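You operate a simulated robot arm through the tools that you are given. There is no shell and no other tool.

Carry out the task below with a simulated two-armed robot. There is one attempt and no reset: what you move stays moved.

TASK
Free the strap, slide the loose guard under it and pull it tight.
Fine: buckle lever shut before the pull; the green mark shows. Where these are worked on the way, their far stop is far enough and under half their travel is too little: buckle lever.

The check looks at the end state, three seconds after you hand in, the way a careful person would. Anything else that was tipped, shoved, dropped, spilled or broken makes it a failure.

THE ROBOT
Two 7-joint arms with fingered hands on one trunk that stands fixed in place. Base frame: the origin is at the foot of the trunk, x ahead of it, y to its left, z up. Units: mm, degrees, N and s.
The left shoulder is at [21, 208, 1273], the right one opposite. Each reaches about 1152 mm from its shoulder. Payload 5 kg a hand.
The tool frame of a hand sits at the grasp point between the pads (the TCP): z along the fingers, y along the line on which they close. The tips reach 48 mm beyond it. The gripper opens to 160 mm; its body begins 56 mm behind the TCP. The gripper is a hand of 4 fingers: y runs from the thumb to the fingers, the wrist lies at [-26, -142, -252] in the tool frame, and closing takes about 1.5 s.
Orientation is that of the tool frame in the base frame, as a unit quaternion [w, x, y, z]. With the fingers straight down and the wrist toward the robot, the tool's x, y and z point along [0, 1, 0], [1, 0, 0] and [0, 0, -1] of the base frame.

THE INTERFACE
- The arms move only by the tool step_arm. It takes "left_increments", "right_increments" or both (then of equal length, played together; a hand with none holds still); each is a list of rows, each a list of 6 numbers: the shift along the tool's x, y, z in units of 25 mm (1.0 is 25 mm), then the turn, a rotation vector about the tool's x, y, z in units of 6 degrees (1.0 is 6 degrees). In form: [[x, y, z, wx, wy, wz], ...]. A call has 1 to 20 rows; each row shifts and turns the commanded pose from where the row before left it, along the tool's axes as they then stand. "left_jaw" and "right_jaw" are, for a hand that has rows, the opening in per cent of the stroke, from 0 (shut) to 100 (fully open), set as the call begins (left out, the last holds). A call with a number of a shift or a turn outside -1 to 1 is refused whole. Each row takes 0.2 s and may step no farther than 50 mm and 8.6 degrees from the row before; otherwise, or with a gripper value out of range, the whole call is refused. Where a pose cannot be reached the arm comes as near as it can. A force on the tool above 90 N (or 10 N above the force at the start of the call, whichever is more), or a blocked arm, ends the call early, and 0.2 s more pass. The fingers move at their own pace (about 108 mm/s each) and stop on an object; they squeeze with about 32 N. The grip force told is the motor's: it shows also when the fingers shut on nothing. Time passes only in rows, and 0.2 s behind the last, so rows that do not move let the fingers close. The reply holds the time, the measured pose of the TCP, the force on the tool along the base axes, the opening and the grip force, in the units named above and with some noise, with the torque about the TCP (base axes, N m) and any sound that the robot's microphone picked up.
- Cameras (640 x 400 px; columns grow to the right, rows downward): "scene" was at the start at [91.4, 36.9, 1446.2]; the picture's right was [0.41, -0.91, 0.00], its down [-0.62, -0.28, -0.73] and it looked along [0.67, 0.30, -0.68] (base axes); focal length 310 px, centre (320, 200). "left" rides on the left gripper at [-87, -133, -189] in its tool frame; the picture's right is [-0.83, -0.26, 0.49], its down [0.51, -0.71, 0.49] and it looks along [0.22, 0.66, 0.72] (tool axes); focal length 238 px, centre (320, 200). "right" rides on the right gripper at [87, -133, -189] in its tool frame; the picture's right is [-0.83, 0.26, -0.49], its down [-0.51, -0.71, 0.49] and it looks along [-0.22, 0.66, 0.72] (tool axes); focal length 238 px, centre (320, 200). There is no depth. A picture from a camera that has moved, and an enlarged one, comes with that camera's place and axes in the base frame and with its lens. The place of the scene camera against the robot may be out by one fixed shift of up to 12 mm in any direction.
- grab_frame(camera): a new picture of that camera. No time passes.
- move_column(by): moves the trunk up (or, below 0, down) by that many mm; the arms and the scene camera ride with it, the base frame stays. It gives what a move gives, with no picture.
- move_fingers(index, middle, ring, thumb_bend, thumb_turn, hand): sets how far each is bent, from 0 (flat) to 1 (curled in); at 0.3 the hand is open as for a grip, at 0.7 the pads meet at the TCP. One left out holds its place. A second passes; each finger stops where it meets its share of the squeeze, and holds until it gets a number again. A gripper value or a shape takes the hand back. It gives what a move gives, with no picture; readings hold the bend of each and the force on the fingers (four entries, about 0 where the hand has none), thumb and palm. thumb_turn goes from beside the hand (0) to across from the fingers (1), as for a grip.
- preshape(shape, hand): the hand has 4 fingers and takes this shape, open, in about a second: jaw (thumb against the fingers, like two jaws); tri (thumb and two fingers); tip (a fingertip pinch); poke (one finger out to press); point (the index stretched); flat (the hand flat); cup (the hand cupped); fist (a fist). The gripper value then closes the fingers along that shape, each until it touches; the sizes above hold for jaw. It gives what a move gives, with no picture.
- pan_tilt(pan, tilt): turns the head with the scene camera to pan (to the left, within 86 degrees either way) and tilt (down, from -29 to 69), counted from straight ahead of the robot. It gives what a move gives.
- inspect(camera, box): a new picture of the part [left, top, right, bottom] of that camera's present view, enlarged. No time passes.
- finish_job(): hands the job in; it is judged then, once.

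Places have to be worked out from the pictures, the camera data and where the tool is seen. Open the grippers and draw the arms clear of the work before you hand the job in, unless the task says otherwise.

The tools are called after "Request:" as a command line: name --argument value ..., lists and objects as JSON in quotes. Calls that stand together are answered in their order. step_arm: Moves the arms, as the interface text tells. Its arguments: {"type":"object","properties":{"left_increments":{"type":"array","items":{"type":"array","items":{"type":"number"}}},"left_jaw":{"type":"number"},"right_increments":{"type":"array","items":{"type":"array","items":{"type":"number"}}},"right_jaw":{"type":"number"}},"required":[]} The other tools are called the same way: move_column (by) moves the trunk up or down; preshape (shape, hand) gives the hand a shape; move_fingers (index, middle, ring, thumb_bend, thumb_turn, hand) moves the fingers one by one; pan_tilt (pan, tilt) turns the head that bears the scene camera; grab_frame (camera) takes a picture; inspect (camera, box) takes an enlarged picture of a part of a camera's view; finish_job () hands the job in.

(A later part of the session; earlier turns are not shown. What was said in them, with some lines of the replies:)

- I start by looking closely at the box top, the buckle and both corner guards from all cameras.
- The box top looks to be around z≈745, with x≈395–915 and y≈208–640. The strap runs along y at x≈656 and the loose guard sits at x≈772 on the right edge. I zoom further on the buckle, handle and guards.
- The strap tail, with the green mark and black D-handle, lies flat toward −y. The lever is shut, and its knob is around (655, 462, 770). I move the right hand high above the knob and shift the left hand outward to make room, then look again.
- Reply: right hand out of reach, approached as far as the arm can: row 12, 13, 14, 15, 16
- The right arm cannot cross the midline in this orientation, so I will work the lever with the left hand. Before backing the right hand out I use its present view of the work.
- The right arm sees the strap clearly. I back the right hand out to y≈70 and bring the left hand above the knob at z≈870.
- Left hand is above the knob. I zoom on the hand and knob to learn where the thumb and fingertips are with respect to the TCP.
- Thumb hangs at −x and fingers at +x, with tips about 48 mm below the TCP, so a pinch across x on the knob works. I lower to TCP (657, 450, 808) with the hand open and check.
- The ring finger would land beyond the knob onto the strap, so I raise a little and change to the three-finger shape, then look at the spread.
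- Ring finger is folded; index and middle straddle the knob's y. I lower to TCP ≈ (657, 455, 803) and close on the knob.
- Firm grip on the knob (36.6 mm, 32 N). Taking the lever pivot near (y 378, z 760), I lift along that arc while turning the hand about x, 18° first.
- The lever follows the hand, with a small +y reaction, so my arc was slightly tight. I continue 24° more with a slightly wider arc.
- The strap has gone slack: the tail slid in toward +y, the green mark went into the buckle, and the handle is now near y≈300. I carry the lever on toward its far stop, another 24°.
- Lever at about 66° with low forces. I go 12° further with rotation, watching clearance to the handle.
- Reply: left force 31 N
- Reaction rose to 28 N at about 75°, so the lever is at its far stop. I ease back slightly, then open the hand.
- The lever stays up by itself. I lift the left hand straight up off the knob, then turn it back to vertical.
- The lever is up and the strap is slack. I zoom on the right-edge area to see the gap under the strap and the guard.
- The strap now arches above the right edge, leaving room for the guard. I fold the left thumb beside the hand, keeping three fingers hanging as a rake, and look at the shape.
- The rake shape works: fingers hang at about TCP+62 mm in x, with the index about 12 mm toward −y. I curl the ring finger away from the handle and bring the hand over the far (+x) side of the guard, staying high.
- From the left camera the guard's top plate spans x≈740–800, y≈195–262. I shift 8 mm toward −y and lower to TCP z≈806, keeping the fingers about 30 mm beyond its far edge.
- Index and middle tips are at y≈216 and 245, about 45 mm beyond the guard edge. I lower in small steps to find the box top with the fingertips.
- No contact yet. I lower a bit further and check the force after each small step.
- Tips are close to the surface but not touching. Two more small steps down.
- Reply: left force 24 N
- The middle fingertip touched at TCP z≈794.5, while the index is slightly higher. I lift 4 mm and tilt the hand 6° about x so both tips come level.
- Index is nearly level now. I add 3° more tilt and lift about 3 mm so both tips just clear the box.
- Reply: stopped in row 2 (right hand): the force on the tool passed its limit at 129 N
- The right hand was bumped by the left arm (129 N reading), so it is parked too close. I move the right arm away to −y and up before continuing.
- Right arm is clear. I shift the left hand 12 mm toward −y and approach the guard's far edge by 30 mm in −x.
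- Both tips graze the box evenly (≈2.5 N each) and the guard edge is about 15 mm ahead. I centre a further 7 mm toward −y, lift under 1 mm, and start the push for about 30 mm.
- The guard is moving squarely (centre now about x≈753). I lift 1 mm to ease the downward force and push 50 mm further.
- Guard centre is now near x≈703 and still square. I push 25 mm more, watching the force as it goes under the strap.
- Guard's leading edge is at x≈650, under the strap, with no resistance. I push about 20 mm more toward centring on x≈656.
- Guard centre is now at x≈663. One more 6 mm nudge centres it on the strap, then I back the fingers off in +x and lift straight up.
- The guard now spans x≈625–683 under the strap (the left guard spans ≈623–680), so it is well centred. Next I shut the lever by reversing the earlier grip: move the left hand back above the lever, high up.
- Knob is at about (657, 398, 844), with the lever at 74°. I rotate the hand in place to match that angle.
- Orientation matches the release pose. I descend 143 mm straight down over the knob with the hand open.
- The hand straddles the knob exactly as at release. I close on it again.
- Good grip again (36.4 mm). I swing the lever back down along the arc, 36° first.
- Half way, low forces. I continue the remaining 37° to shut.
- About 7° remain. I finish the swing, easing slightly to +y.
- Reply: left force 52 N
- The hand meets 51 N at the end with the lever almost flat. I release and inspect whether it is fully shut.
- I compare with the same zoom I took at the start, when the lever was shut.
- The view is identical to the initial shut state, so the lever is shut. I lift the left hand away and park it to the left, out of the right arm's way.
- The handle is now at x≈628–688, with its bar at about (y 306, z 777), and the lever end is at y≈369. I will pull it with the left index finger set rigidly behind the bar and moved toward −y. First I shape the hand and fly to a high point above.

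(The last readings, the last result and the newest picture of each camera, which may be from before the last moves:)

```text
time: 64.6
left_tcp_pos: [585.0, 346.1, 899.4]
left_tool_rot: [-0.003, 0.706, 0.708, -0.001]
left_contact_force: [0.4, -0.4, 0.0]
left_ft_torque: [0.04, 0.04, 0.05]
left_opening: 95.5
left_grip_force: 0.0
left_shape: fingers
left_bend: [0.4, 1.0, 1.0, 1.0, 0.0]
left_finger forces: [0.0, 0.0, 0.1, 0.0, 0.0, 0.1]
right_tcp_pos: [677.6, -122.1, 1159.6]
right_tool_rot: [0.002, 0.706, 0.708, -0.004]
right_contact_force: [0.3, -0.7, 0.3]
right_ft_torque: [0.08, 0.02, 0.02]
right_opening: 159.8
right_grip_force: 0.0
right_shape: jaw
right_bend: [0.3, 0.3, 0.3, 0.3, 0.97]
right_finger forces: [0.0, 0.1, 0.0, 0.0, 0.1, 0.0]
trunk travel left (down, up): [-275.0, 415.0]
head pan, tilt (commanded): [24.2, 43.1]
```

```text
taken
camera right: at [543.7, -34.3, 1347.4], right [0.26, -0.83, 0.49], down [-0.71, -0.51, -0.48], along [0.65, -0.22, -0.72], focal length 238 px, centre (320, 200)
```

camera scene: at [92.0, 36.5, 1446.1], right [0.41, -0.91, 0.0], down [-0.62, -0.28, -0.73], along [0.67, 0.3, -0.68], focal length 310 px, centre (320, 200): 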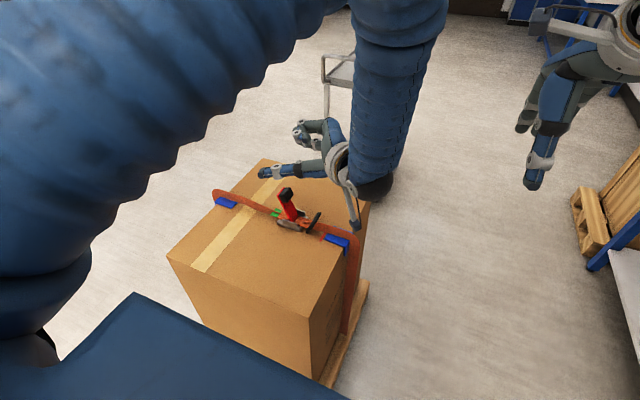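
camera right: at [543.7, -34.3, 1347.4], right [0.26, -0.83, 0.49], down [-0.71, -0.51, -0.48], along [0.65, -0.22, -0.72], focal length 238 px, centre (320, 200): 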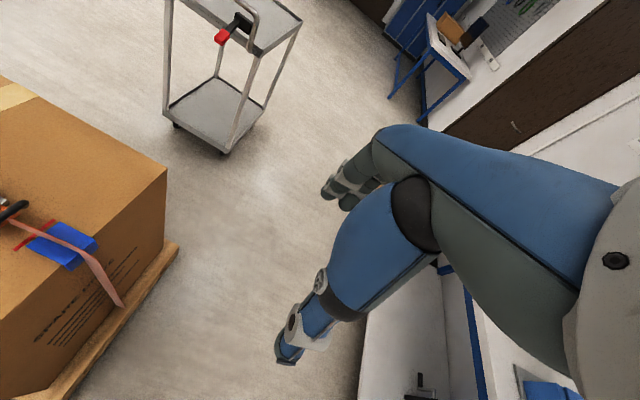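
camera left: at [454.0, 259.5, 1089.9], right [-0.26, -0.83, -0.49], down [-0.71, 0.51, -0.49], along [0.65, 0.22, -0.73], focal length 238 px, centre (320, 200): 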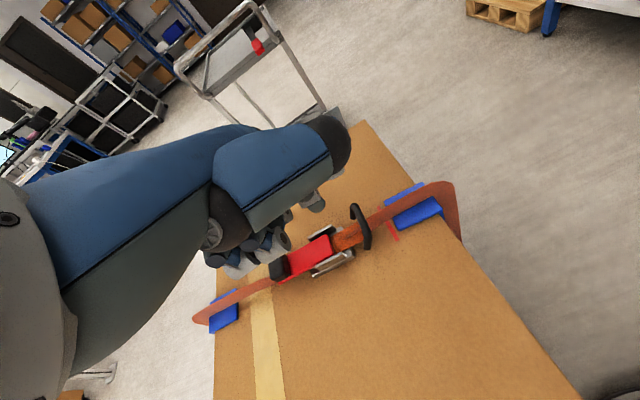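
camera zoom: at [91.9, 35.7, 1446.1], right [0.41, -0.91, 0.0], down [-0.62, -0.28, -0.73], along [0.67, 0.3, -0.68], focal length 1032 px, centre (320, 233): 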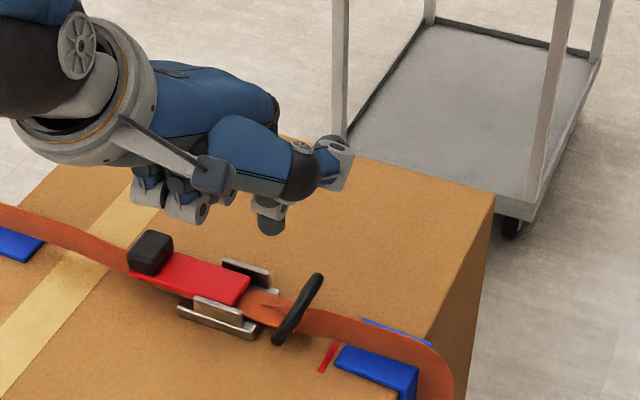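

The index tip is at about (655, 335), behind the bar and centred on the strap. I lower to TCP z≈824 and look again.

Request:
step_arm --left_increments '[[0, 0, 0.6, 0, 0, 0], [0, 0, 0.6, 0, 0, 0], [0, 0, 0.6, 0, 0, 0], [0, 0, 0.6, 0, 0, 0], [0, 0, 0.6, 0, 0, 0]]'

Request:
inspect --camera "scene" --box '[270, 180, 350, 230]'

Request:
inspect --camera "left" --box '[240, 160, 440, 320]'

```text
time: 65.8
left_tcp_pos: [584.7, 346.3, 823.1]
left_tool_rot: [-0.002, 0.707, 0.707, -0.001]
left_contact_force: [0.0, -0.1, 0.3]
left_ft_torque: [-0.01, 0.06, 0.01]
left_opening: 95.5
left_grip_force: 0.1
left_shape: fingers
left_bend: [0.4, 1.0, 1.0, 1.0, 0.0]
left_finger forces: [0.1, 0.1, 0.0, 0.1, 0.0, 0.0]
right_tcp_pos: [677.0, -121.2, 1159.2]
right_tool_rot: [0.003, 0.706, 0.708, -0.004]
right_contact_force: [0.6, 0.3, -0.3]
right_ft_torque: [-0.05, 0.03, 0.04]
right_opening: 159.8
right_grip_force: 0.0
right_shape: jaw
right_bend: [0.3, 0.3, 0.3, 0.3, 0.97]
right_finger forces: [0.0, 0.1, 0.0, 0.0, 0.0, 0.0]
trunk travel left (down, up): [-275.0, 415.0]
head pan, tilt (commanded): [24.2, 43.1]
```

```text
8.00 times, centred on (310, 205) of scene
camera zoom: at [92.0, 36.9, 1446.1], right [0.41, -0.91, 0.0], down [-0.62, -0.28, -0.73], along [0.67, 0.3, -0.68], focal length 2477 px, centre (400, 160)
```

zoom: 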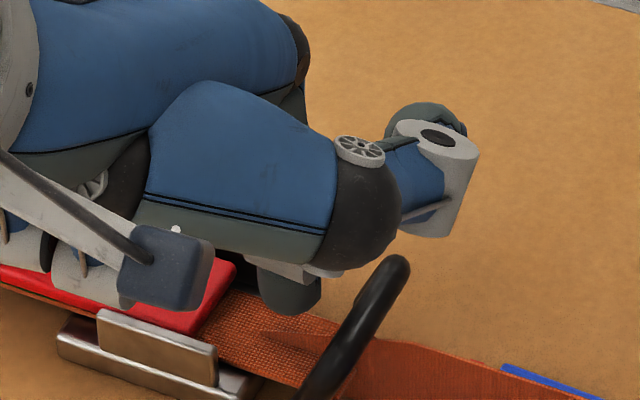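

```text
2.50 times, centred on (340, 240) of left
camera zoom: at [453.6, 260.3, 1013.4], right [-0.26, -0.83, -0.49], down [-0.71, 0.51, -0.49], along [0.65, 0.22, -0.73], focal length 596 px, centre (270, 100)
```

zoom: 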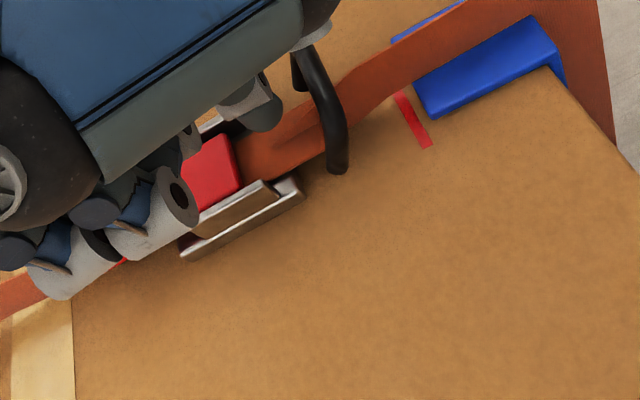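

The finger is lined up between lever end and bar. I lower 13 mm more so the tip reaches below the bar.

Request:
step_arm --left_increments '[[0, 0, 0.26, 0, 0, 0], [0, 0, 0.26, 0, 0, 0], [0, 0, 0, 0, 0, 0]]'

Request:
inspect --camera "scene" --box '[270, 180, 350, 230]'

Request:
inspect --camera "left" --box '[280, 170, 408, 250]'

```text
time: 66.6
left_tcp_pos: [583.1, 344.6, 811.2]
left_tool_rot: [-0.002, 0.707, 0.707, -0.001]
left_contact_force: [-0.1, -0.1, 0.8]
left_ft_torque: [0.0, 0.0, 0.0]
left_opening: 95.2
left_grip_force: 0.1
left_shape: fingers
left_bend: [0.4, 1.0, 1.0, 1.0, 0.0]
left_finger forces: [0.0, 0.0, 0.2, 0.0, 0.1, 0.1]
right_tcp_pos: [676.2, -121.2, 1160.2]
right_tool_rot: [0.004, 0.706, 0.708, -0.004]
right_contact_force: [-0.6, 0.1, -0.8]
right_ft_torque: [0.01, 0.0, -0.01]
right_opening: 159.8
right_grip_force: 0.1
right_shape: jaw
right_bend: [0.3, 0.3, 0.3, 0.3, 0.97]
right_finger forces: [0.0, 0.1, 0.0, 0.0, 0.1, 0.0]
trunk travel left (down, up): [-275.0, 415.0]
head pan, tilt (commanded): [24.2, 43.1]
```

```text
8.00 times, centred on (310, 205) of scene
camera zoom: at [91.4, 36.7, 1446.2], right [0.41, -0.91, 0.0], down [-0.62, -0.28, -0.73], along [0.67, 0.3, -0.68], focal length 2477 px, centre (400, 160)
```

zoom: 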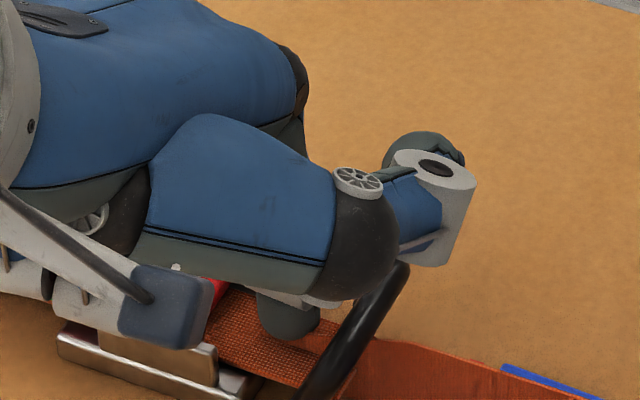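

```text
5.00 times, centred on (344, 210) of left
camera zoom: at [451.9, 260.3, 1001.5], right [-0.26, -0.83, -0.49], down [-0.71, 0.51, -0.49], along [0.65, 0.22, -0.73], focal length 1192 px, centre (200, 150)
```

zoom: 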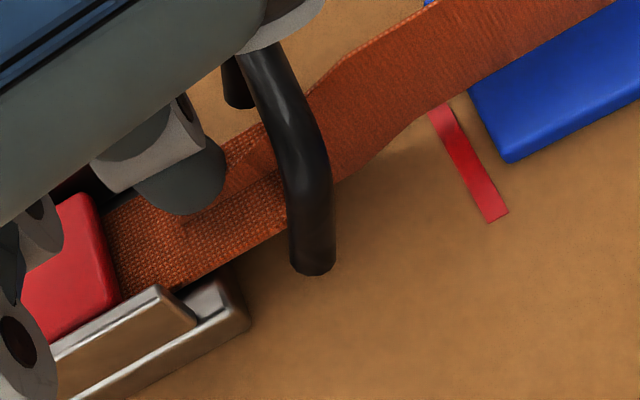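

The finger is inside the U of the handle, centred on the bar with no contact. I start the pull toward −y with 20 mm and watch the force.

Request:
step_arm --left_increments '[[-0.2, 0, 0, 0, 0, 0], [-0.2, 0, 0, 0, 0, 0], [-0.2, 0, 0, 0, 0, 0], [-0.2, 0, 0, 0, 0, 0]]'

Request:
inspect --camera "left" --box '[280, 170, 408, 250]'

Request:
inspect --camera "scene" --box '[270, 180, 350, 230]'

```text
time: 67.6
left_tcp_pos: [584.2, 325.6, 812.7]
left_tool_rot: [-0.003, 0.706, 0.708, -0.001]
left_contact_force: [0.5, 3.3, -0.4]
left_ft_torque: [0.07, 0.04, 0.18]
left_opening: 95.8
left_grip_force: 1.1
left_shape: fingers
left_bend: [0.4, 1.0, 1.0, 1.0, 0.0]
left_finger forces: [2.4, 0.1, 0.0, 0.0, 0.0, 0.0]
right_tcp_pos: [675.8, -121.3, 1159.4]
right_tool_rot: [0.003, 0.706, 0.708, -0.004]
right_contact_force: [-0.2, 0.9, 1.0]
right_ft_torque: [0.01, 0.01, -0.03]
right_opening: 159.8
right_grip_force: 0.1
right_shape: jaw
right_bend: [0.3, 0.3, 0.3, 0.3, 0.97]
right_finger forces: [0.0, 0.1, 0.1, 0.0, 0.0, 0.0]
trunk travel left (down, up): [-275.0, 415.0]
head pan, tilt (commanded): [24.2, 43.1]
```

```text
5.00 times, centred on (344, 210) of left
camera zoom: at [453.1, 240.2, 1001.5], right [-0.26, -0.83, -0.49], down [-0.71, 0.51, -0.49], along [0.65, 0.22, -0.73], focal length 1192 px, centre (200, 150)
```

zoom: 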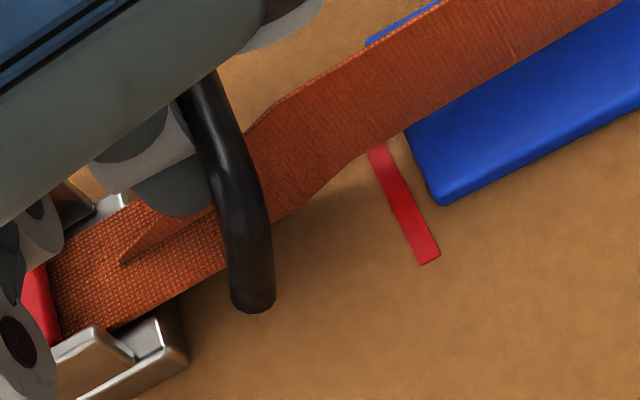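

```text
8.00 times, centred on (310, 205) of scene
camera zoom: at [91.4, 36.9, 1446.1], right [0.41, -0.91, 0.0], down [-0.62, -0.28, -0.73], along [0.67, 0.3, -0.68], focal length 2477 px, centre (400, 160)
```

zoom: 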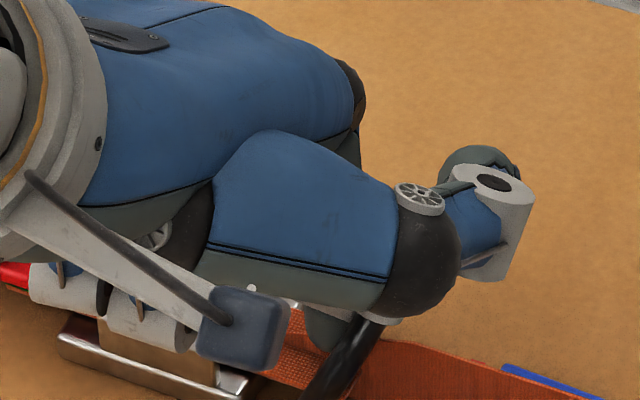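

The finger has met the bar (3 N). I continue the pull 30 mm.

Request:
step_arm --left_increments '[[-0.24, 0, 0, 0, 0, 0], [-0.24, 0, 0, 0, 0, 0], [-0.24, 0, 0, 0, 0, 0], [-0.24, 0, 0, 0, 0, 0], [-0.24, 0, 0, 0, 0, 0]]'

Request:
inspect --camera "left" --box '[280, 170, 408, 250]'

Request:
inspect --camera "scene" --box '[250, 180, 378, 260]'

```text
time: 68.8
left_tcp_pos: [583.1, 296.9, 810.4]
left_tool_rot: [-0.003, 0.707, 0.707, -0.001]
left_contact_force: [-0.5, 6.1, 1.6]
left_ft_torque: [0.13, -0.05, 0.33]
left_opening: 96.1
left_grip_force: 2.3
left_shape: fingers
left_bend: [0.4, 1.0, 1.0, 1.0, 0.0]
left_finger forces: [5.3, 0.0, 0.0, 0.1, 0.0, 0.1]
right_tcp_pos: [677.4, -121.7, 1158.7]
right_tool_rot: [0.002, 0.706, 0.709, -0.004]
right_contact_force: [-0.2, -0.3, -0.7]
right_ft_torque: [0.04, -0.01, -0.02]
right_opening: 159.8
right_grip_force: 0.2
right_shape: jaw
right_bend: [0.3, 0.3, 0.3, 0.3, 0.97]
right_finger forces: [0.1, 0.0, 0.0, 0.0, 0.0, 0.1]
trunk travel left (down, up): [-275.0, 415.0]
head pan, tilt (commanded): [24.2, 43.1]
```

```text
5.00 times, centred on (344, 210) of left
camera zoom: at [453.4, 209.9, 1001.5], right [-0.26, -0.83, -0.49], down [-0.71, 0.51, -0.49], along [0.65, 0.22, -0.73], focal length 1192 px, centre (200, 150)
```

zoom: 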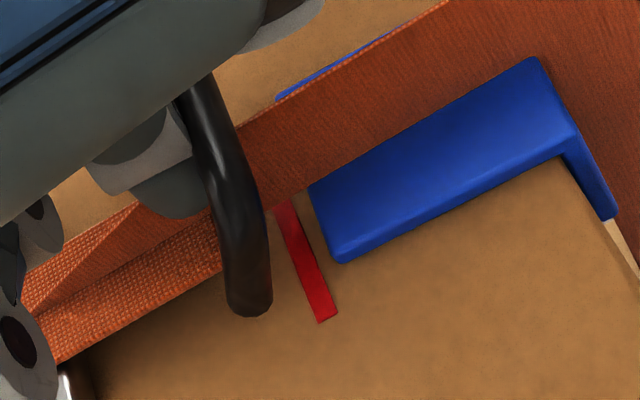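

```text
5.00 times, centred on (314, 220) of scene
camera zoom: at [91.3, 36.7, 1446.2], right [0.41, -0.91, 0.0], down [-0.62, -0.28, -0.73], along [0.67, 0.3, -0.68], focal length 1548 px, centre (350, 100)
```

zoom: 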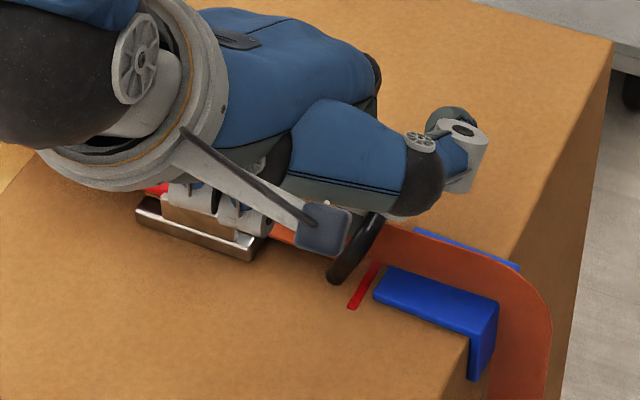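

Tail is paying out smoothly (6 N). The handle legs are about to pass over the guard's inner edge, so I advance 12 mm and check that the guard isn't caught.

Request:
step_arm --left_increments '[[-0.16, 0, 0, 0, 0, 0], [-0.16, 0, 0, 0, 0, 0], [-0.16, 0, 0, 0, 0, 0]]'

Request:
inspect --camera "left" --box '[280, 170, 408, 250]'

Request:
inspect --camera "scene" --box '[250, 180, 378, 260]'

```text
time: 69.6
left_tcp_pos: [586.3, 285.9, 812.5]
left_tool_rot: [-0.002, 0.707, 0.707, -0.001]
left_contact_force: [-1.9, 5.7, 0.9]
left_ft_torque: [0.15, 0.0, 0.41]
left_opening: 96.5
left_grip_force: 3.0
left_shape: fingers
left_bend: [0.4, 1.0, 1.0, 1.0, 0.0]
left_finger forces: [6.5, 0.1, 0.1, 0.0, 0.1, 0.0]
right_tcp_pos: [677.6, -120.8, 1161.0]
right_tool_rot: [0.003, 0.706, 0.709, -0.004]
right_contact_force: [0.6, -1.2, -0.4]
right_ft_torque: [0.01, 0.03, -0.01]
right_opening: 159.7
right_grip_force: 0.1
right_shape: jaw
right_bend: [0.3, 0.3, 0.3, 0.3, 0.97]
right_finger forces: [0.1, 0.0, 0.0, 0.0, 0.0, 0.0]
trunk travel left (down, up): [-275.0, 415.0]
head pan, tilt (commanded): [24.2, 43.1]
```

```text
5.00 times, centred on (344, 210) of left
camera zoom: at [454.0, 198.3, 1001.7], right [-0.26, -0.83, -0.49], down [-0.71, 0.51, -0.49], along [0.65, 0.22, -0.73], focal length 1192 px, centre (200, 150)
```

zoom: 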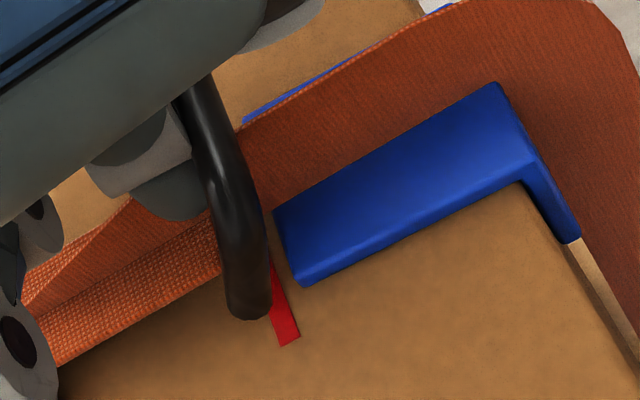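

```text
5.00 times, centred on (314, 220) of scene
camera zoom: at [91.3, 36.8, 1446.2], right [0.41, -0.91, 0.0], down [-0.62, -0.28, -0.73], along [0.67, 0.3, -0.68], focal length 1548 px, centre (350, 100)
```

zoom: 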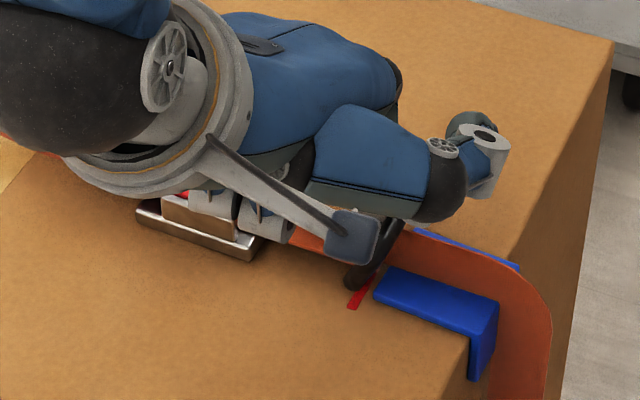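

Another 12 mm, so the legs reach the guard edge.

Request:
step_arm --left_increments '[[-0.16, 0, 0, 0, 0, 0], [-0.16, 0, 0, 0, 0, 0], [-0.16, 0, 0, 0, 0, 0]]'

Request:
inspect --camera "left" --box '[280, 170, 408, 250]'

Request:
inspect --camera "scene" --box '[310, 200, 374, 240]'

```text
time: 70.4
left_tcp_pos: [584.5, 272.7, 811.1]
left_tool_rot: [-0.003, 0.707, 0.708, -0.001]
left_contact_force: [-0.3, 8.0, 2.5]
left_ft_torque: [0.15, -0.13, 0.53]
left_opening: 96.4
left_grip_force: 4.1
left_shape: fingers
left_bend: [0.4, 1.0, 1.0, 1.0, 0.0]
left_finger forces: [7.9, 0.0, 0.1, 0.0, 0.0, 0.0]
right_tcp_pos: [676.9, -121.9, 1160.4]
right_tool_rot: [0.004, 0.706, 0.708, -0.005]
right_contact_force: [0.0, -0.3, 0.2]
right_ft_torque: [0.02, 0.01, 0.03]
right_opening: 159.5
right_grip_force: 0.1
right_shape: jaw
right_bend: [0.3, 0.3, 0.3, 0.3, 0.97]
right_finger forces: [0.0, 0.0, 0.0, 0.0, 0.0, 0.0]
trunk travel left (down, up): [-275.0, 415.0]
head pan, tilt (commanded): [24.2, 43.1]
```

```text
5.00 times, centred on (344, 210) of left
camera zoom: at [453.7, 185.8, 1001.5], right [-0.26, -0.83, -0.49], down [-0.71, 0.51, -0.49], along [0.65, 0.22, -0.73], focal length 1192 px, centre (200, 150)
```

zoom: 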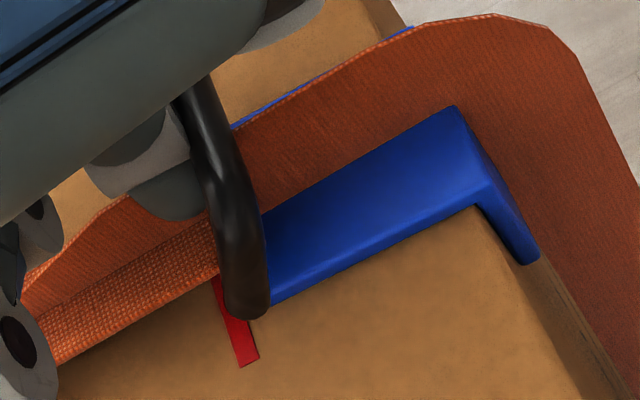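

```text
10.00 times, centred on (342, 220) of scene
camera zoom: at [91.3, 36.9, 1446.2], right [0.41, -0.91, 0.0], down [-0.62, -0.28, -0.73], along [0.67, 0.3, -0.68], focal length 3096 px, centre (100, 0)
```

zoom: 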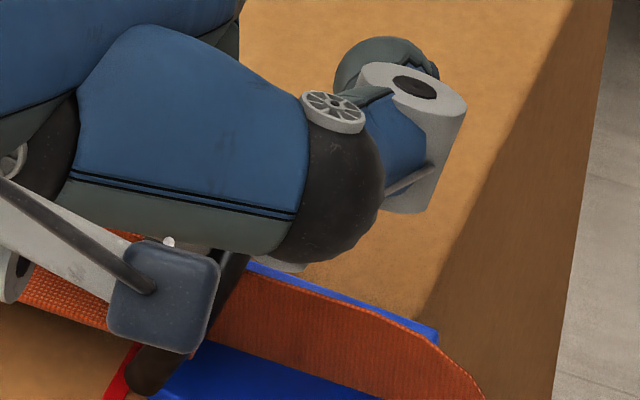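

No jump in force and the guard has not moved. I continue 10 mm.

Request:
step_arm --left_increments '[[-0.14, 0, 0, 0, 0, 0], [-0.14, 0, 0, 0, 0, 0], [-0.14, 0, 0, 0, 0, 0]]'

Request:
inspect --camera "left" --box '[280, 170, 408, 250]'

Request:
inspect --camera "scene" --box '[310, 210, 374, 250]'

```text
time: 71.2
left_tcp_pos: [584.9, 262.9, 812.8]
left_tool_rot: [-0.002, 0.707, 0.708, -0.001]
left_contact_force: [-0.4, 9.8, 2.3]
left_ft_torque: [0.16, -0.1, 0.62]
left_opening: 96.8
left_grip_force: 4.2
left_shape: fingers
left_bend: [0.4, 1.0, 1.0, 1.0, 0.0]
left_finger forces: [8.8, 0.0, 0.0, 0.1, 0.0, 0.1]
right_tcp_pos: [676.0, -120.3, 1160.5]
right_tool_rot: [0.003, 0.706, 0.708, -0.005]
right_contact_force: [-0.3, 0.0, -0.3]
right_ft_torque: [0.0, 0.01, 0.02]
right_opening: 159.7
right_grip_force: 0.0
right_shape: jaw
right_bend: [0.3, 0.3, 0.3, 0.3, 0.97]
right_finger forces: [0.0, 0.0, 0.0, 0.0, 0.1, 0.0]
trunk travel left (down, up): [-275.0, 415.0]
head pan, tilt (commanded): [24.2, 43.1]
```

```text
5.00 times, centred on (344, 210) of left
camera zoom: at [453.5, 176.1, 1001.5], right [-0.26, -0.83, -0.49], down [-0.71, 0.51, -0.49], along [0.65, 0.22, -0.73], focal length 1192 px, centre (200, 150)
```

zoom: 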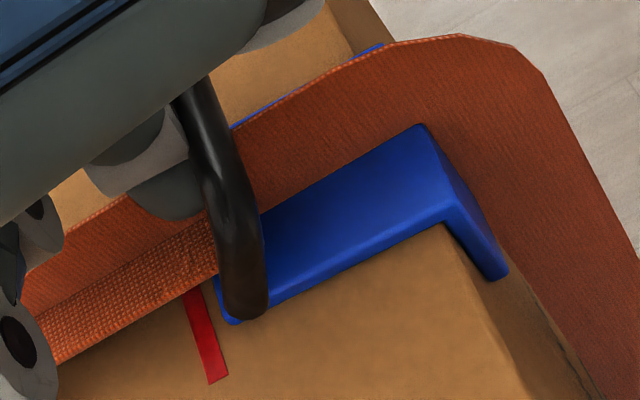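

```text
10.00 times, centred on (342, 230) of scene
camera zoom: at [91.3, 37.1, 1446.2], right [0.41, -0.91, 0.0], down [-0.62, -0.28, -0.73], along [0.67, 0.3, -0.68], focal length 3096 px, centre (100, -100)
```

zoom: 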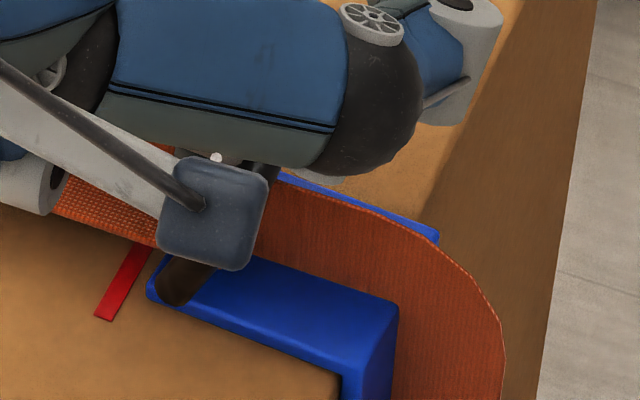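

The handle legs pass clear above the guard, which hasn't moved. I continue the pull 20 mm.

Request:
step_arm --left_increments '[[-0.16, 0, 0, 0, 0, 0], [-0.16, 0, 0, 0, 0, 0], [-0.16, 0, 0, 0, 0, 0], [-0.16, 0, 0, 0, 0, 0], [-0.16, 0, 0, 0, 0, 0]]'

Request:
inspect --camera "left" --box '[240, 160, 440, 320]'

Request:
inspect --camera "scene" --box '[270, 190, 382, 260]'

```text
time: 72.4
left_tcp_pos: [585.1, 242.2, 813.5]
left_tool_rot: [-0.003, 0.706, 0.708, -0.001]
left_contact_force: [-0.3, 10.1, 2.0]
left_ft_torque: [0.16, -0.13, 0.65]
left_opening: 96.8
left_grip_force: 5.0
left_shape: fingers
left_bend: [0.4, 1.0, 1.0, 1.0, 0.0]
left_finger forces: [10.4, 0.0, 0.0, 0.0, 0.0, 0.0]
right_tcp_pos: [676.5, -121.3, 1160.2]
right_tool_rot: [0.003, 0.706, 0.708, -0.004]
right_contact_force: [-0.7, -0.4, -0.1]
right_ft_torque: [0.0, -0.02, 0.02]
right_opening: 159.8
right_grip_force: 0.0
right_shape: jaw
right_bend: [0.3, 0.3, 0.3, 0.3, 0.97]
right_finger forces: [0.0, 0.0, 0.1, 0.0, 0.0, 0.0]
trunk travel left (down, up): [-275.0, 415.0]
head pan, tilt (commanded): [24.2, 43.1]
```

```text
2.50 times, centred on (340, 240) of left
camera zoom: at [453.4, 156.4, 1001.4], right [-0.26, -0.83, -0.49], down [-0.71, 0.51, -0.49], along [0.65, 0.22, -0.73], focal length 596 px, centre (270, 100)
```

zoom: 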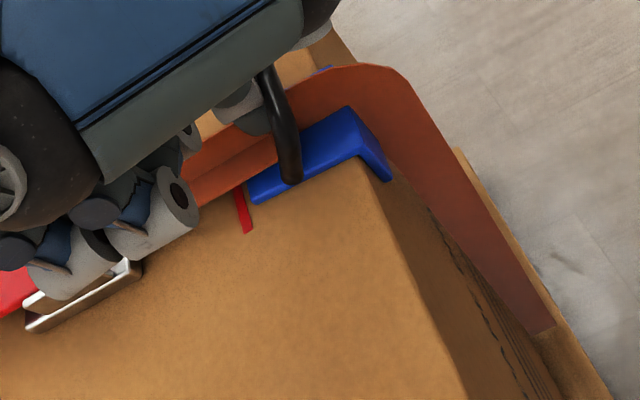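

```text
5.71 times, centred on (326, 225) of scene
camera zoom: at [91.2, 37.1, 1446.2], right [0.41, -0.91, 0.0], down [-0.62, -0.28, -0.73], along [0.67, 0.3, -0.68], focal length 1769 px, centre (286, 57)
```

zoom: 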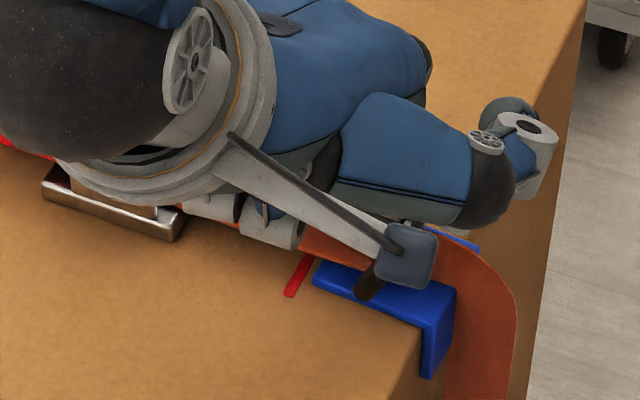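

Steady 10 N. I keep pulling in small steps until the force rises.

Request:
step_arm --left_increments '[[-0.16, 0, 0, 0, 0, 0], [-0.16, 0, 0, 0, 0, 0], [-0.08, 0, 0, 0, 0, 0]]'

Request:
inspect --camera "scene" --box '[270, 190, 382, 260]'

Request:
grab_frame --camera "right"

```text
time: 73.2
left_tcp_pos: [584.0, 233.2, 811.8]
left_tool_rot: [-0.003, 0.706, 0.708, -0.002]
left_contact_force: [-0.6, 12.0, 1.1]
left_ft_torque: [0.22, -0.05, 0.78]
left_opening: 96.6
left_grip_force: 5.5
left_shape: fingers
left_bend: [0.4, 1.0, 1.0, 1.0, 0.0]
left_finger forces: [11.2, 0.0, 0.0, 0.1, 0.1, 0.0]
right_tcp_pos: [675.1, -122.1, 1160.7]
right_tool_rot: [0.003, 0.706, 0.708, -0.005]
right_contact_force: [-0.5, 0.5, -0.4]
right_ft_torque: [-0.03, 0.0, 0.02]
right_opening: 160.0
right_grip_force: 0.0
right_shape: jaw
right_bend: [0.3, 0.3, 0.3, 0.3, 0.97]
right_finger forces: [0.1, 0.0, 0.1, 0.1, 0.0, 0.1]
trunk travel left (down, up): [-275.0, 415.0]
head pan, tilt (commanded): [24.2, 43.1]
```

```text
5.71 times, centred on (326, 225) of scene
camera zoom: at [91.4, 37.3, 1446.1], right [0.41, -0.91, 0.0], down [-0.62, -0.28, -0.73], along [0.67, 0.3, -0.68], focal length 1769 px, centre (286, 57)
```

zoom: 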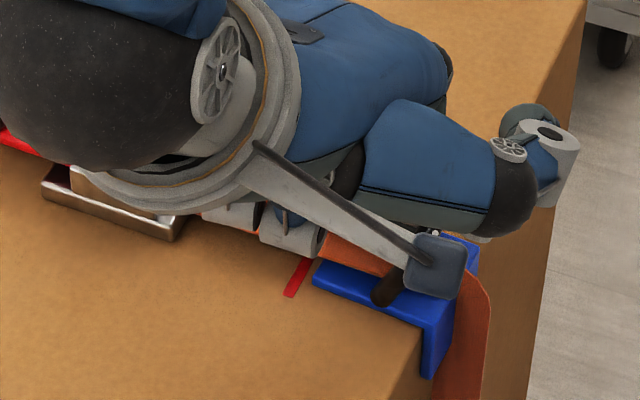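

```text
taken
camera right: at [543.0, -32.7, 1347.8], right [0.26, -0.83, 0.49], down [-0.71, -0.51, -0.48], along [0.66, -0.22, -0.72], focal length 238 px, centre (320, 200)
```

right: 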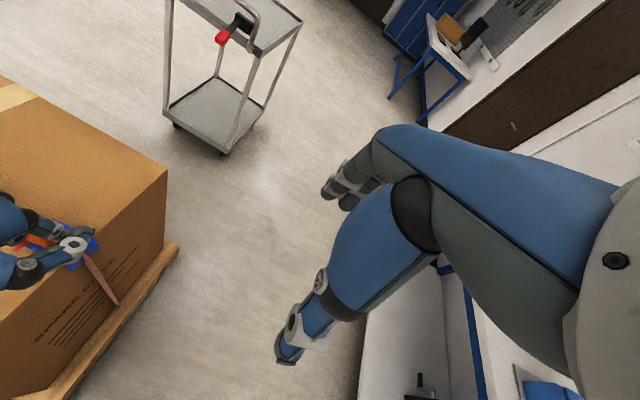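

The strap has drawn in close to the edge. I continue another 8 mm.

Request:
step_arm --left_increments '[[-0.12, 0, 0, 0, 0, 0], [-0.12, 0, 0, 0, 0, 0], [-0.08, 0, 0, 0, 0, 0]]'

Request:
inspect --camera "scene" --box '[270, 190, 382, 260]'

Request:
inspect --camera "left" --box '[240, 160, 440, 320]'

```text
time: 74.0
left_tcp_pos: [584.2, 224.5, 811.2]
left_tool_rot: [-0.002, 0.706, 0.708, -0.001]
left_contact_force: [-1.7, 12.1, 0.2]
left_ft_torque: [0.23, -0.07, 0.81]
left_opening: 97.2
left_grip_force: 6.2
left_shape: fingers
left_bend: [0.4, 1.0, 1.0, 1.0, 0.0]
left_finger forces: [11.8, 0.0, 0.0, 0.0, 0.0, 0.1]
right_tcp_pos: [675.1, -120.8, 1160.8]
right_tool_rot: [0.002, 0.706, 0.709, -0.005]
right_contact_force: [0.2, -0.3, -0.4]
right_ft_torque: [0.01, -0.01, -0.03]
right_opening: 159.6
right_grip_force: 0.1
right_shape: jaw
right_bend: [0.3, 0.3, 0.3, 0.3, 0.97]
right_finger forces: [0.0, 0.1, 0.1, 0.0, 0.0, 0.0]
trunk travel left (down, up): [-275.0, 415.0]
head pan, tilt (commanded): [24.2, 43.1]
```

```text
5.71 times, centred on (326, 225) of scene
camera zoom: at [91.3, 37.3, 1446.1], right [0.41, -0.91, 0.0], down [-0.62, -0.28, -0.73], along [0.67, 0.3, -0.68], focal length 1769 px, centre (286, 57)
```

zoom: 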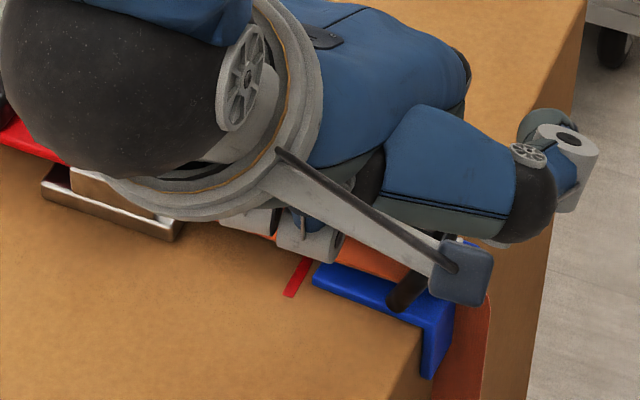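

```text
2.50 times, centred on (340, 240) of left
camera zoom: at [453.3, 138.0, 1001.7], right [-0.26, -0.83, -0.49], down [-0.71, 0.51, -0.49], along [0.65, 0.22, -0.73], focal length 596 px, centre (270, 100)
```

zoom: 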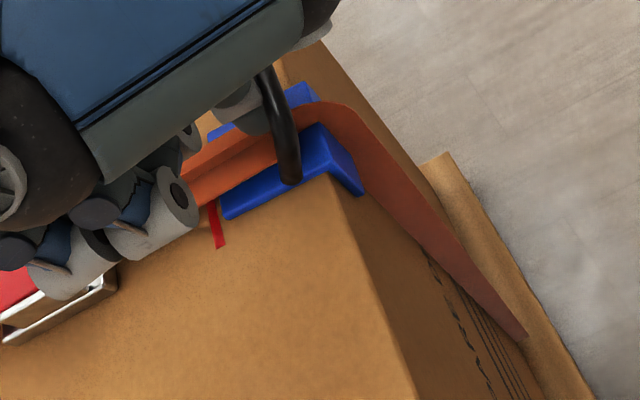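

The handle is now at or slightly past its original tight position. I try to see the green mark from the right camera.

Request:
inspect --camera "right" --box '[0, 180, 128, 300]'

Request:
inspect --camera "left" --box '[280, 180, 360, 230]'

```text
3.33 times, centred on (64, 240) of right
camera zoom: at [543.0, -32.7, 1347.8], right [0.26, -0.83, 0.49], down [-0.71, -0.51, -0.48], along [0.66, -0.22, -0.72], focal length 794 px, centre (1173, 67)
```

zoom: 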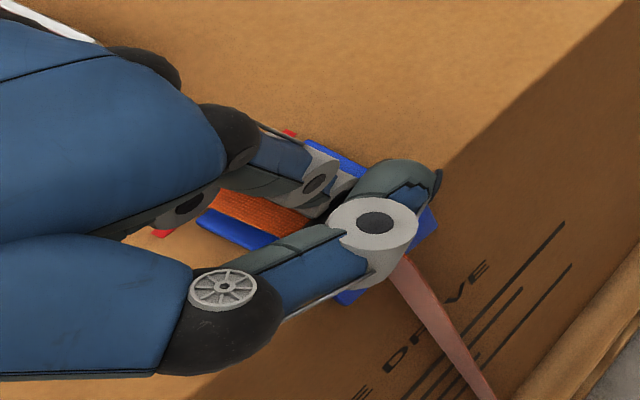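

```text
8.00 times, centred on (320, 205) of left
camera zoom: at [453.3, 138.0, 1001.7], right [-0.26, -0.83, -0.49], down [-0.71, 0.51, -0.49], along [0.65, 0.22, -0.73], focal length 1907 px, centre (320, 160)
```

zoom: 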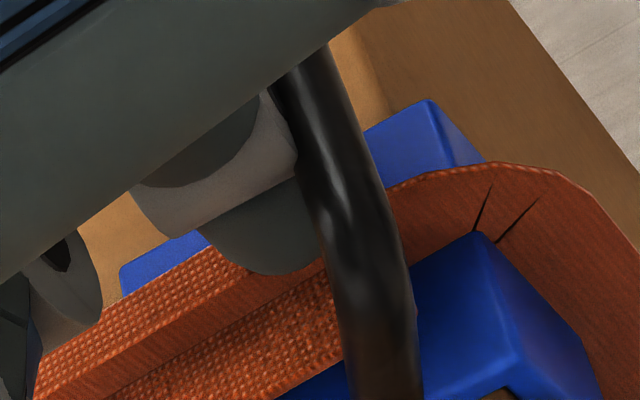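

Green is hidden under the hand from every camera. I pull 6 mm more to feel whether it tightens, before lifting off to look.

Request:
step_arm --left_increments '[[-0.12, 0, 0, 0, 0, 0], [-0.12, 0, 0, 0, 0, 0], [0, 0, 0, 0, 0, 0]]'

Request:
inspect --camera "scene" --box '[270, 190, 382, 260]'

```text
time: 74.8
left_tcp_pos: [584.2, 218.1, 812.8]
left_tool_rot: [-0.003, 0.706, 0.708, -0.001]
left_contact_force: [-0.5, 12.1, 2.5]
left_ft_torque: [0.23, -0.11, 0.83]
left_opening: 96.5
left_grip_force: 5.9
left_shape: fingers
left_bend: [0.4, 1.0, 1.0, 1.0, 0.0]
left_finger forces: [12.1, 0.1, 0.0, 0.0, 0.0, 0.0]
right_tcp_pos: [676.2, -120.9, 1160.3]
right_tool_rot: [0.003, 0.706, 0.708, -0.004]
right_contact_force: [0.5, 0.7, -0.3]
right_ft_torque: [-0.01, -0.01, -0.01]
right_opening: 159.8
right_grip_force: 0.1
right_shape: jaw
right_bend: [0.3, 0.3, 0.3, 0.3, 0.97]
right_finger forces: [0.1, 0.0, 0.0, 0.0, 0.0, 0.0]
trunk travel left (down, up): [-275.0, 415.0]
head pan, tilt (commanded): [24.2, 43.1]
```

```text
5.71 times, centred on (326, 225) of scene
camera zoom: at [91.3, 37.4, 1446.1], right [0.41, -0.91, 0.0], down [-0.62, -0.28, -0.73], along [0.67, 0.3, -0.68], focal length 1769 px, centre (286, 57)
```

zoom: 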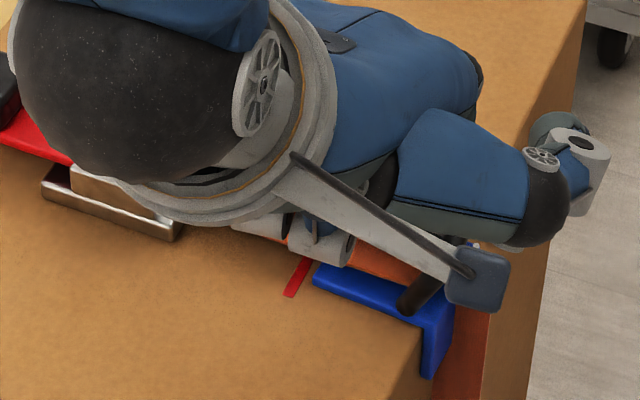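

Still 12 N. I back the finger off the bar by 5 mm and lift up to look at the mark.

Request:
step_arm --left_increments '[[0.2, 0, 0, 0, 0, 0], [0, 0, -0.4, 0, 0, 0], [0, 0, -0.8, 0, 0, 0], [0, 0, -0.8, 0, 0, 0], [0, 0, -0.8, 0, 0, 0], [0, 0, -0.8, 0, 0, 0], [0, 0, -0.8, 0, 0, 0], [0, 0, -0.8, 0, 0, 0], [0, 0, -0.8, 0, 0, 0]]'

Request:
inspect --camera "scene" --box '[200, 150, 400, 275]'

Request:
inspect --camera "scene" --box '[290, 200, 370, 250]'

Request:
grab_frame --camera "left"

```text
time: 76.8
left_tcp_pos: [584.2, 220.8, 962.4]
left_tool_rot: [-0.004, 0.707, 0.707, -0.002]
left_contact_force: [-1.4, 0.0, 0.7]
left_ft_torque: [0.01, -0.05, 0.01]
left_opening: 95.2
left_grip_force: 0.1
left_shape: fingers
left_bend: [0.4, 1.0, 1.0, 1.0, 0.0]
left_finger forces: [0.0, 0.1, 0.1, 0.0, 0.0, 0.0]
right_tcp_pos: [675.8, -122.2, 1160.8]
right_tool_rot: [0.003, 0.707, 0.707, -0.004]
right_contact_force: [0.2, -0.3, 0.3]
right_ft_torque: [0.0, -0.05, 0.0]
right_opening: 160.1
right_grip_force: 0.0
right_shape: jaw
right_bend: [0.3, 0.3, 0.3, 0.3, 0.97]
right_finger forces: [0.1, 0.1, 0.1, 0.0, 0.0, 0.0]
trunk travel left (down, up): [-275.0, 415.0]
head pan, tilt (commanded): [24.2, 43.1]
```

```text
3.20 times, centred on (300, 212) of scene
camera zoom: at [90.7, 36.4, 1446.2], right [0.41, -0.91, 0.0], down [-0.62, -0.28, -0.73], along [0.67, 0.3, -0.68], focal length 991 px, centre (384, 160)
```

zoom: 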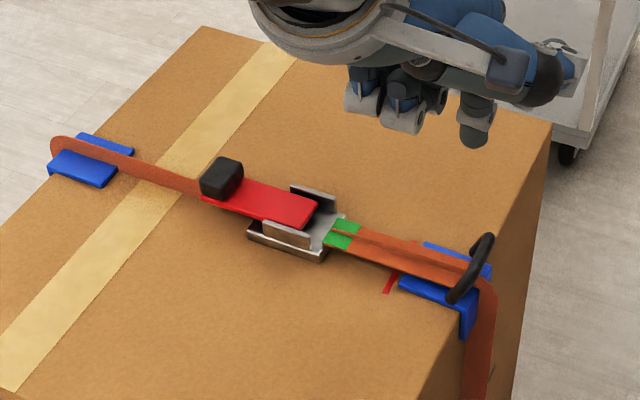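

```text
8.00 times, centred on (330, 225) of scene
camera zoom: at [90.7, 36.4, 1446.2], right [0.41, -0.91, 0.0], down [-0.62, -0.28, -0.73], along [0.67, 0.3, -0.68], focal length 2477 px, centre (240, 0)
```

zoom: 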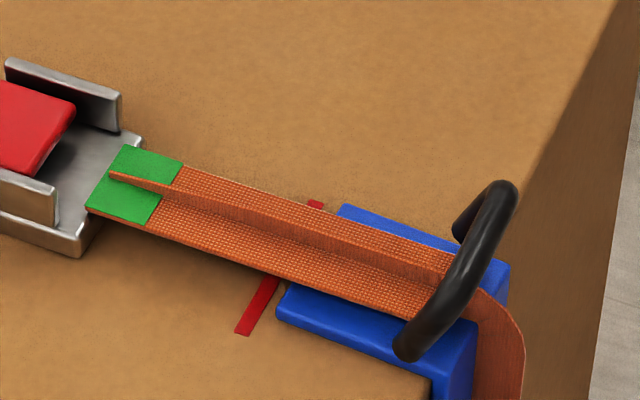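

```text
taken
camera left: at [454.1, 136.0, 1153.3], right [-0.26, -0.83, -0.49], down [-0.71, 0.51, -0.49], along [0.65, 0.22, -0.73], focal length 238 px, centre (320, 200)
```

left: 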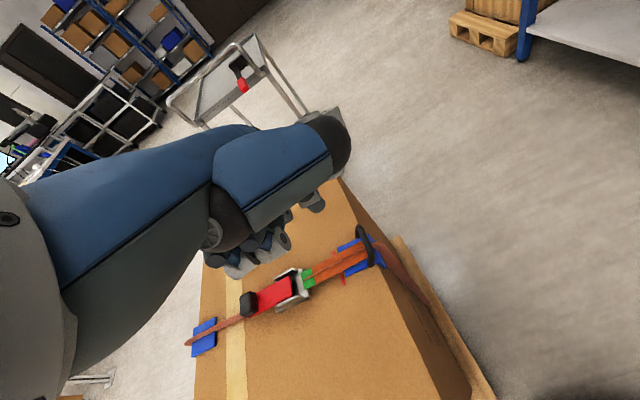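

The green mark shows fully beyond the buckle, the lever is shut, the guard sits under the strap, and the tail holds. I withdraw the left arm to its starting area and open the hand.

Request:
step_arm --left_increments '[[0, 0, -0.8, 0, 0, 0], [0, 0, -0.8, 0, 0, 0], [0, 0, -0.8, 0, 0, 0], [0.97, -0.05, -0.3, 0, 0, 0], [0.97, -0.05, -0.3, 0, 0, 0], [0.97, -0.05, -0.3, 0, 0, 0], [0.97, -0.05, -0.3, 0, 0, 0], [0.97, -0.05, -0.3, 0, 0, 0], [0.97, -0.05, -0.3, 0, 0, 0], [0.97, -0.05, -0.3, 0, 0, 0], [0.97, -0.05, -0.3, 0, 0, 0], [0.97, -0.05, -0.3, 0, 0, 0], [0.97, -0.05, -0.3, 0, 0, 0], [0.97, -0.05, -0.3, 0, 0, 0], [0.97, -0.05, -0.3, 0, 0, 0], [0.97, -0.05, -0.3, 0, 0, 0], [0.97, -0.05, -0.3, 0, 0, 0], [0.97, -0.05, -0.3, 0, 0, 0], [0.97, -0.05, -0.3, 0, 0, 0]]'

Request:
preshape --shape "jaw" --hand "left"

Request:
grab_frame --camera "scene"

Request:
inspect --camera "scene" --box '[200, 150, 400, 275]'

Request:
inspect --camera "scene" --box '[290, 200, 370, 250]'

Request:
inspect --camera "left" --box '[340, 120, 600, 300]'

Request:
inspect --camera "right" --box '[0, 180, 160, 320]'

```text
time: 80.8
left_tcp_pos: [566.3, 610.7, 1142.2]
left_tool_rot: [-0.002, 0.707, 0.707, -0.001]
left_contact_force: [0.6, 0.4, -0.2]
left_ft_torque: [-0.01, -0.01, -0.01]
left_opening: 95.5
left_grip_force: 0.1
left_shape: fingers
left_bend: [0.4, 1.0, 1.0, 1.0, 0.0]
left_finger forces: [0.0, 0.0, 0.0, 0.1, 0.1, 0.1]
right_tcp_pos: [675.6, -121.5, 1161.1]
right_tool_rot: [0.002, 0.706, 0.709, -0.004]
right_contact_force: [1.0, 0.2, -0.2]
right_ft_torque: [-0.03, 0.02, -0.01]
right_opening: 160.0
right_grip_force: 0.0
right_shape: jaw
right_bend: [0.3, 0.3, 0.3, 0.3, 0.97]
right_finger forces: [0.1, 0.0, 0.0, 0.0, 0.1, 0.0]
trunk travel left (down, up): [-275.0, 415.0]
head pan, tilt (commanded): [24.2, 43.1]
```

```text
time: 81.7
left_tcp_pos: [566.5, 610.6, 1142.7]
left_tool_rot: [-0.003, 0.707, 0.707, -0.001]
left_contact_force: [0.0, 0.2, -0.1]
left_ft_torque: [0.01, -0.02, 0.01]
left_opening: 159.8
left_grip_force: 0.1
left_shape: jaw
left_bend: [0.3, 0.3, 0.3, 0.3, 0.98]
left_finger forces: [0.0, 0.1, 0.0, 0.1, 0.1, 0.0]
right_tcp_pos: [675.7, -121.0, 1160.5]
right_tool_rot: [0.003, 0.706, 0.708, -0.005]
right_contact_force: [0.0, -0.8, -0.3]
right_ft_torque: [-0.01, 0.01, 0.02]
right_opening: 159.8
right_grip_force: 0.0
right_shape: jaw
right_bend: [0.3, 0.3, 0.3, 0.3, 0.97]
right_finger forces: [0.1, 0.0, 0.1, 0.1, 0.1, 0.0]
trunk travel left (down, up): [-275.0, 415.0]
head pan, tilt (commanded): [24.2, 43.1]
```

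```text
taken
camera scene: at [91.3, 36.9, 1446.2], right [0.41, -0.91, 0.0], down [-0.62, -0.28, -0.73], along [0.67, 0.3, -0.68], focal length 310 px, centre (320, 200)
```

scene: 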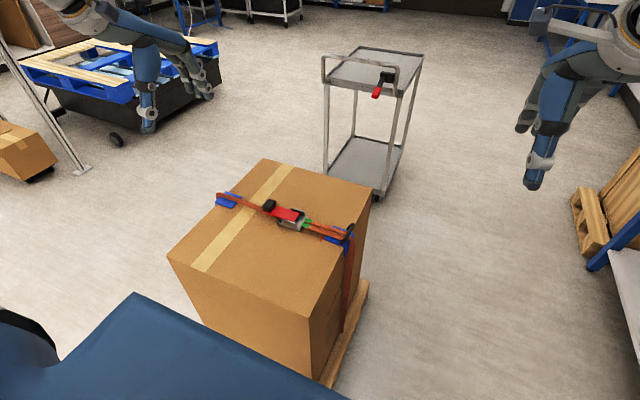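

```text
3.20 times, centred on (300, 212) of scene
camera zoom: at [91.3, 36.9, 1446.2], right [0.41, -0.91, 0.0], down [-0.62, -0.28, -0.73], along [0.67, 0.3, -0.68], focal length 991 px, centre (384, 160)
```

zoom: 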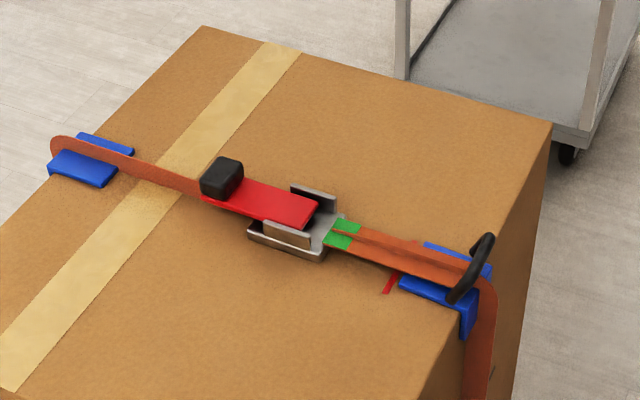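

```text
8.00 times, centred on (330, 225) of scene
camera zoom: at [91.3, 36.9, 1446.2], right [0.41, -0.91, 0.0], down [-0.62, -0.28, -0.73], along [0.67, 0.3, -0.68], focal length 2477 px, centre (240, 0)
```

zoom: 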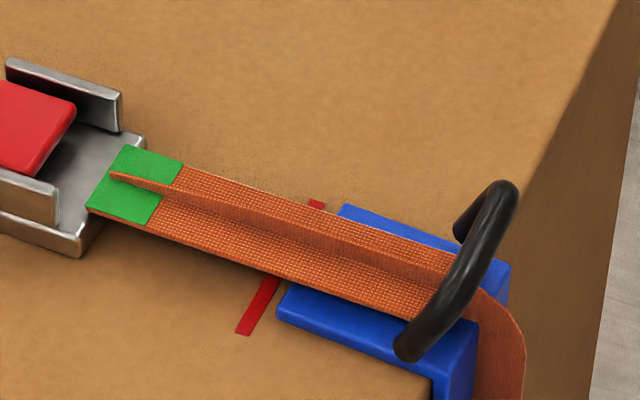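

```text
2.22 times, centred on (470, 210) of left
camera zoom: at [435.3, 524.5, 1332.5], right [-0.26, -0.83, -0.49], down [-0.71, 0.51, -0.49], along [0.65, 0.22, -0.73], focal length 530 px, centre (-13, 178)
```

zoom: 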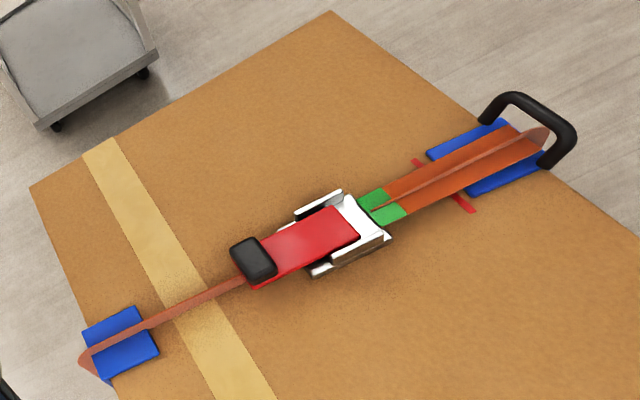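

```text
2.86 times, centred on (80, 250) of right
camera zoom: at [543.0, -33.1, 1347.8], right [0.26, -0.83, 0.49], down [-0.71, -0.51, -0.48], along [0.66, -0.22, -0.72], focal length 681 px, centre (1006, 57)
```

zoom: 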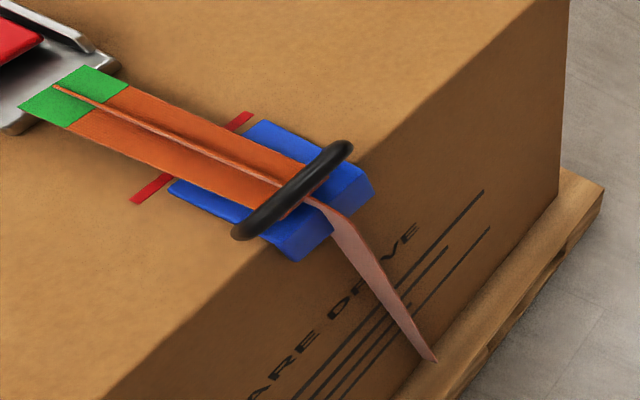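

All three cameras agree. The lever is shut, the green mark shows in full, and the guard is square and centred under the taut strap. The left guard and the box haven't moved, and both hands are open and clear. I hand in.

Request:
finish_job

```text
The job is handed in.
```

I freed the strap, slid the loose guard under it, and pulled it tight again; the job is handed in. I haven't seen the result of the check.

- **Buckle lever:** I opened it to its far stop, about 75°, which let the strap go slack. I then shut it again before the pull. The zoomed view matches how it looked shut at the start.
- **Loose guard:** I pushed it along the edge until it sat square under the strap. It now spans x ≈ 625–683 mm, against ≈ 623–680 mm for the guard on the other side.
- **Pull:** I drew the handle toward the right edge until the whole green mark showed past the buckle. The handle ended about 10 mm beyond where it started. The pull held at about 12 N without a sharp rise, so I judged "tight" from the strap lying as it did at the start.
- **Rest of the scene:** The box and the left guard look unmoved. While I was lining up the push, the left arm bumped the parked right hand (129 N peak). It touched nothing else.

Both hands are open and clear of the work.
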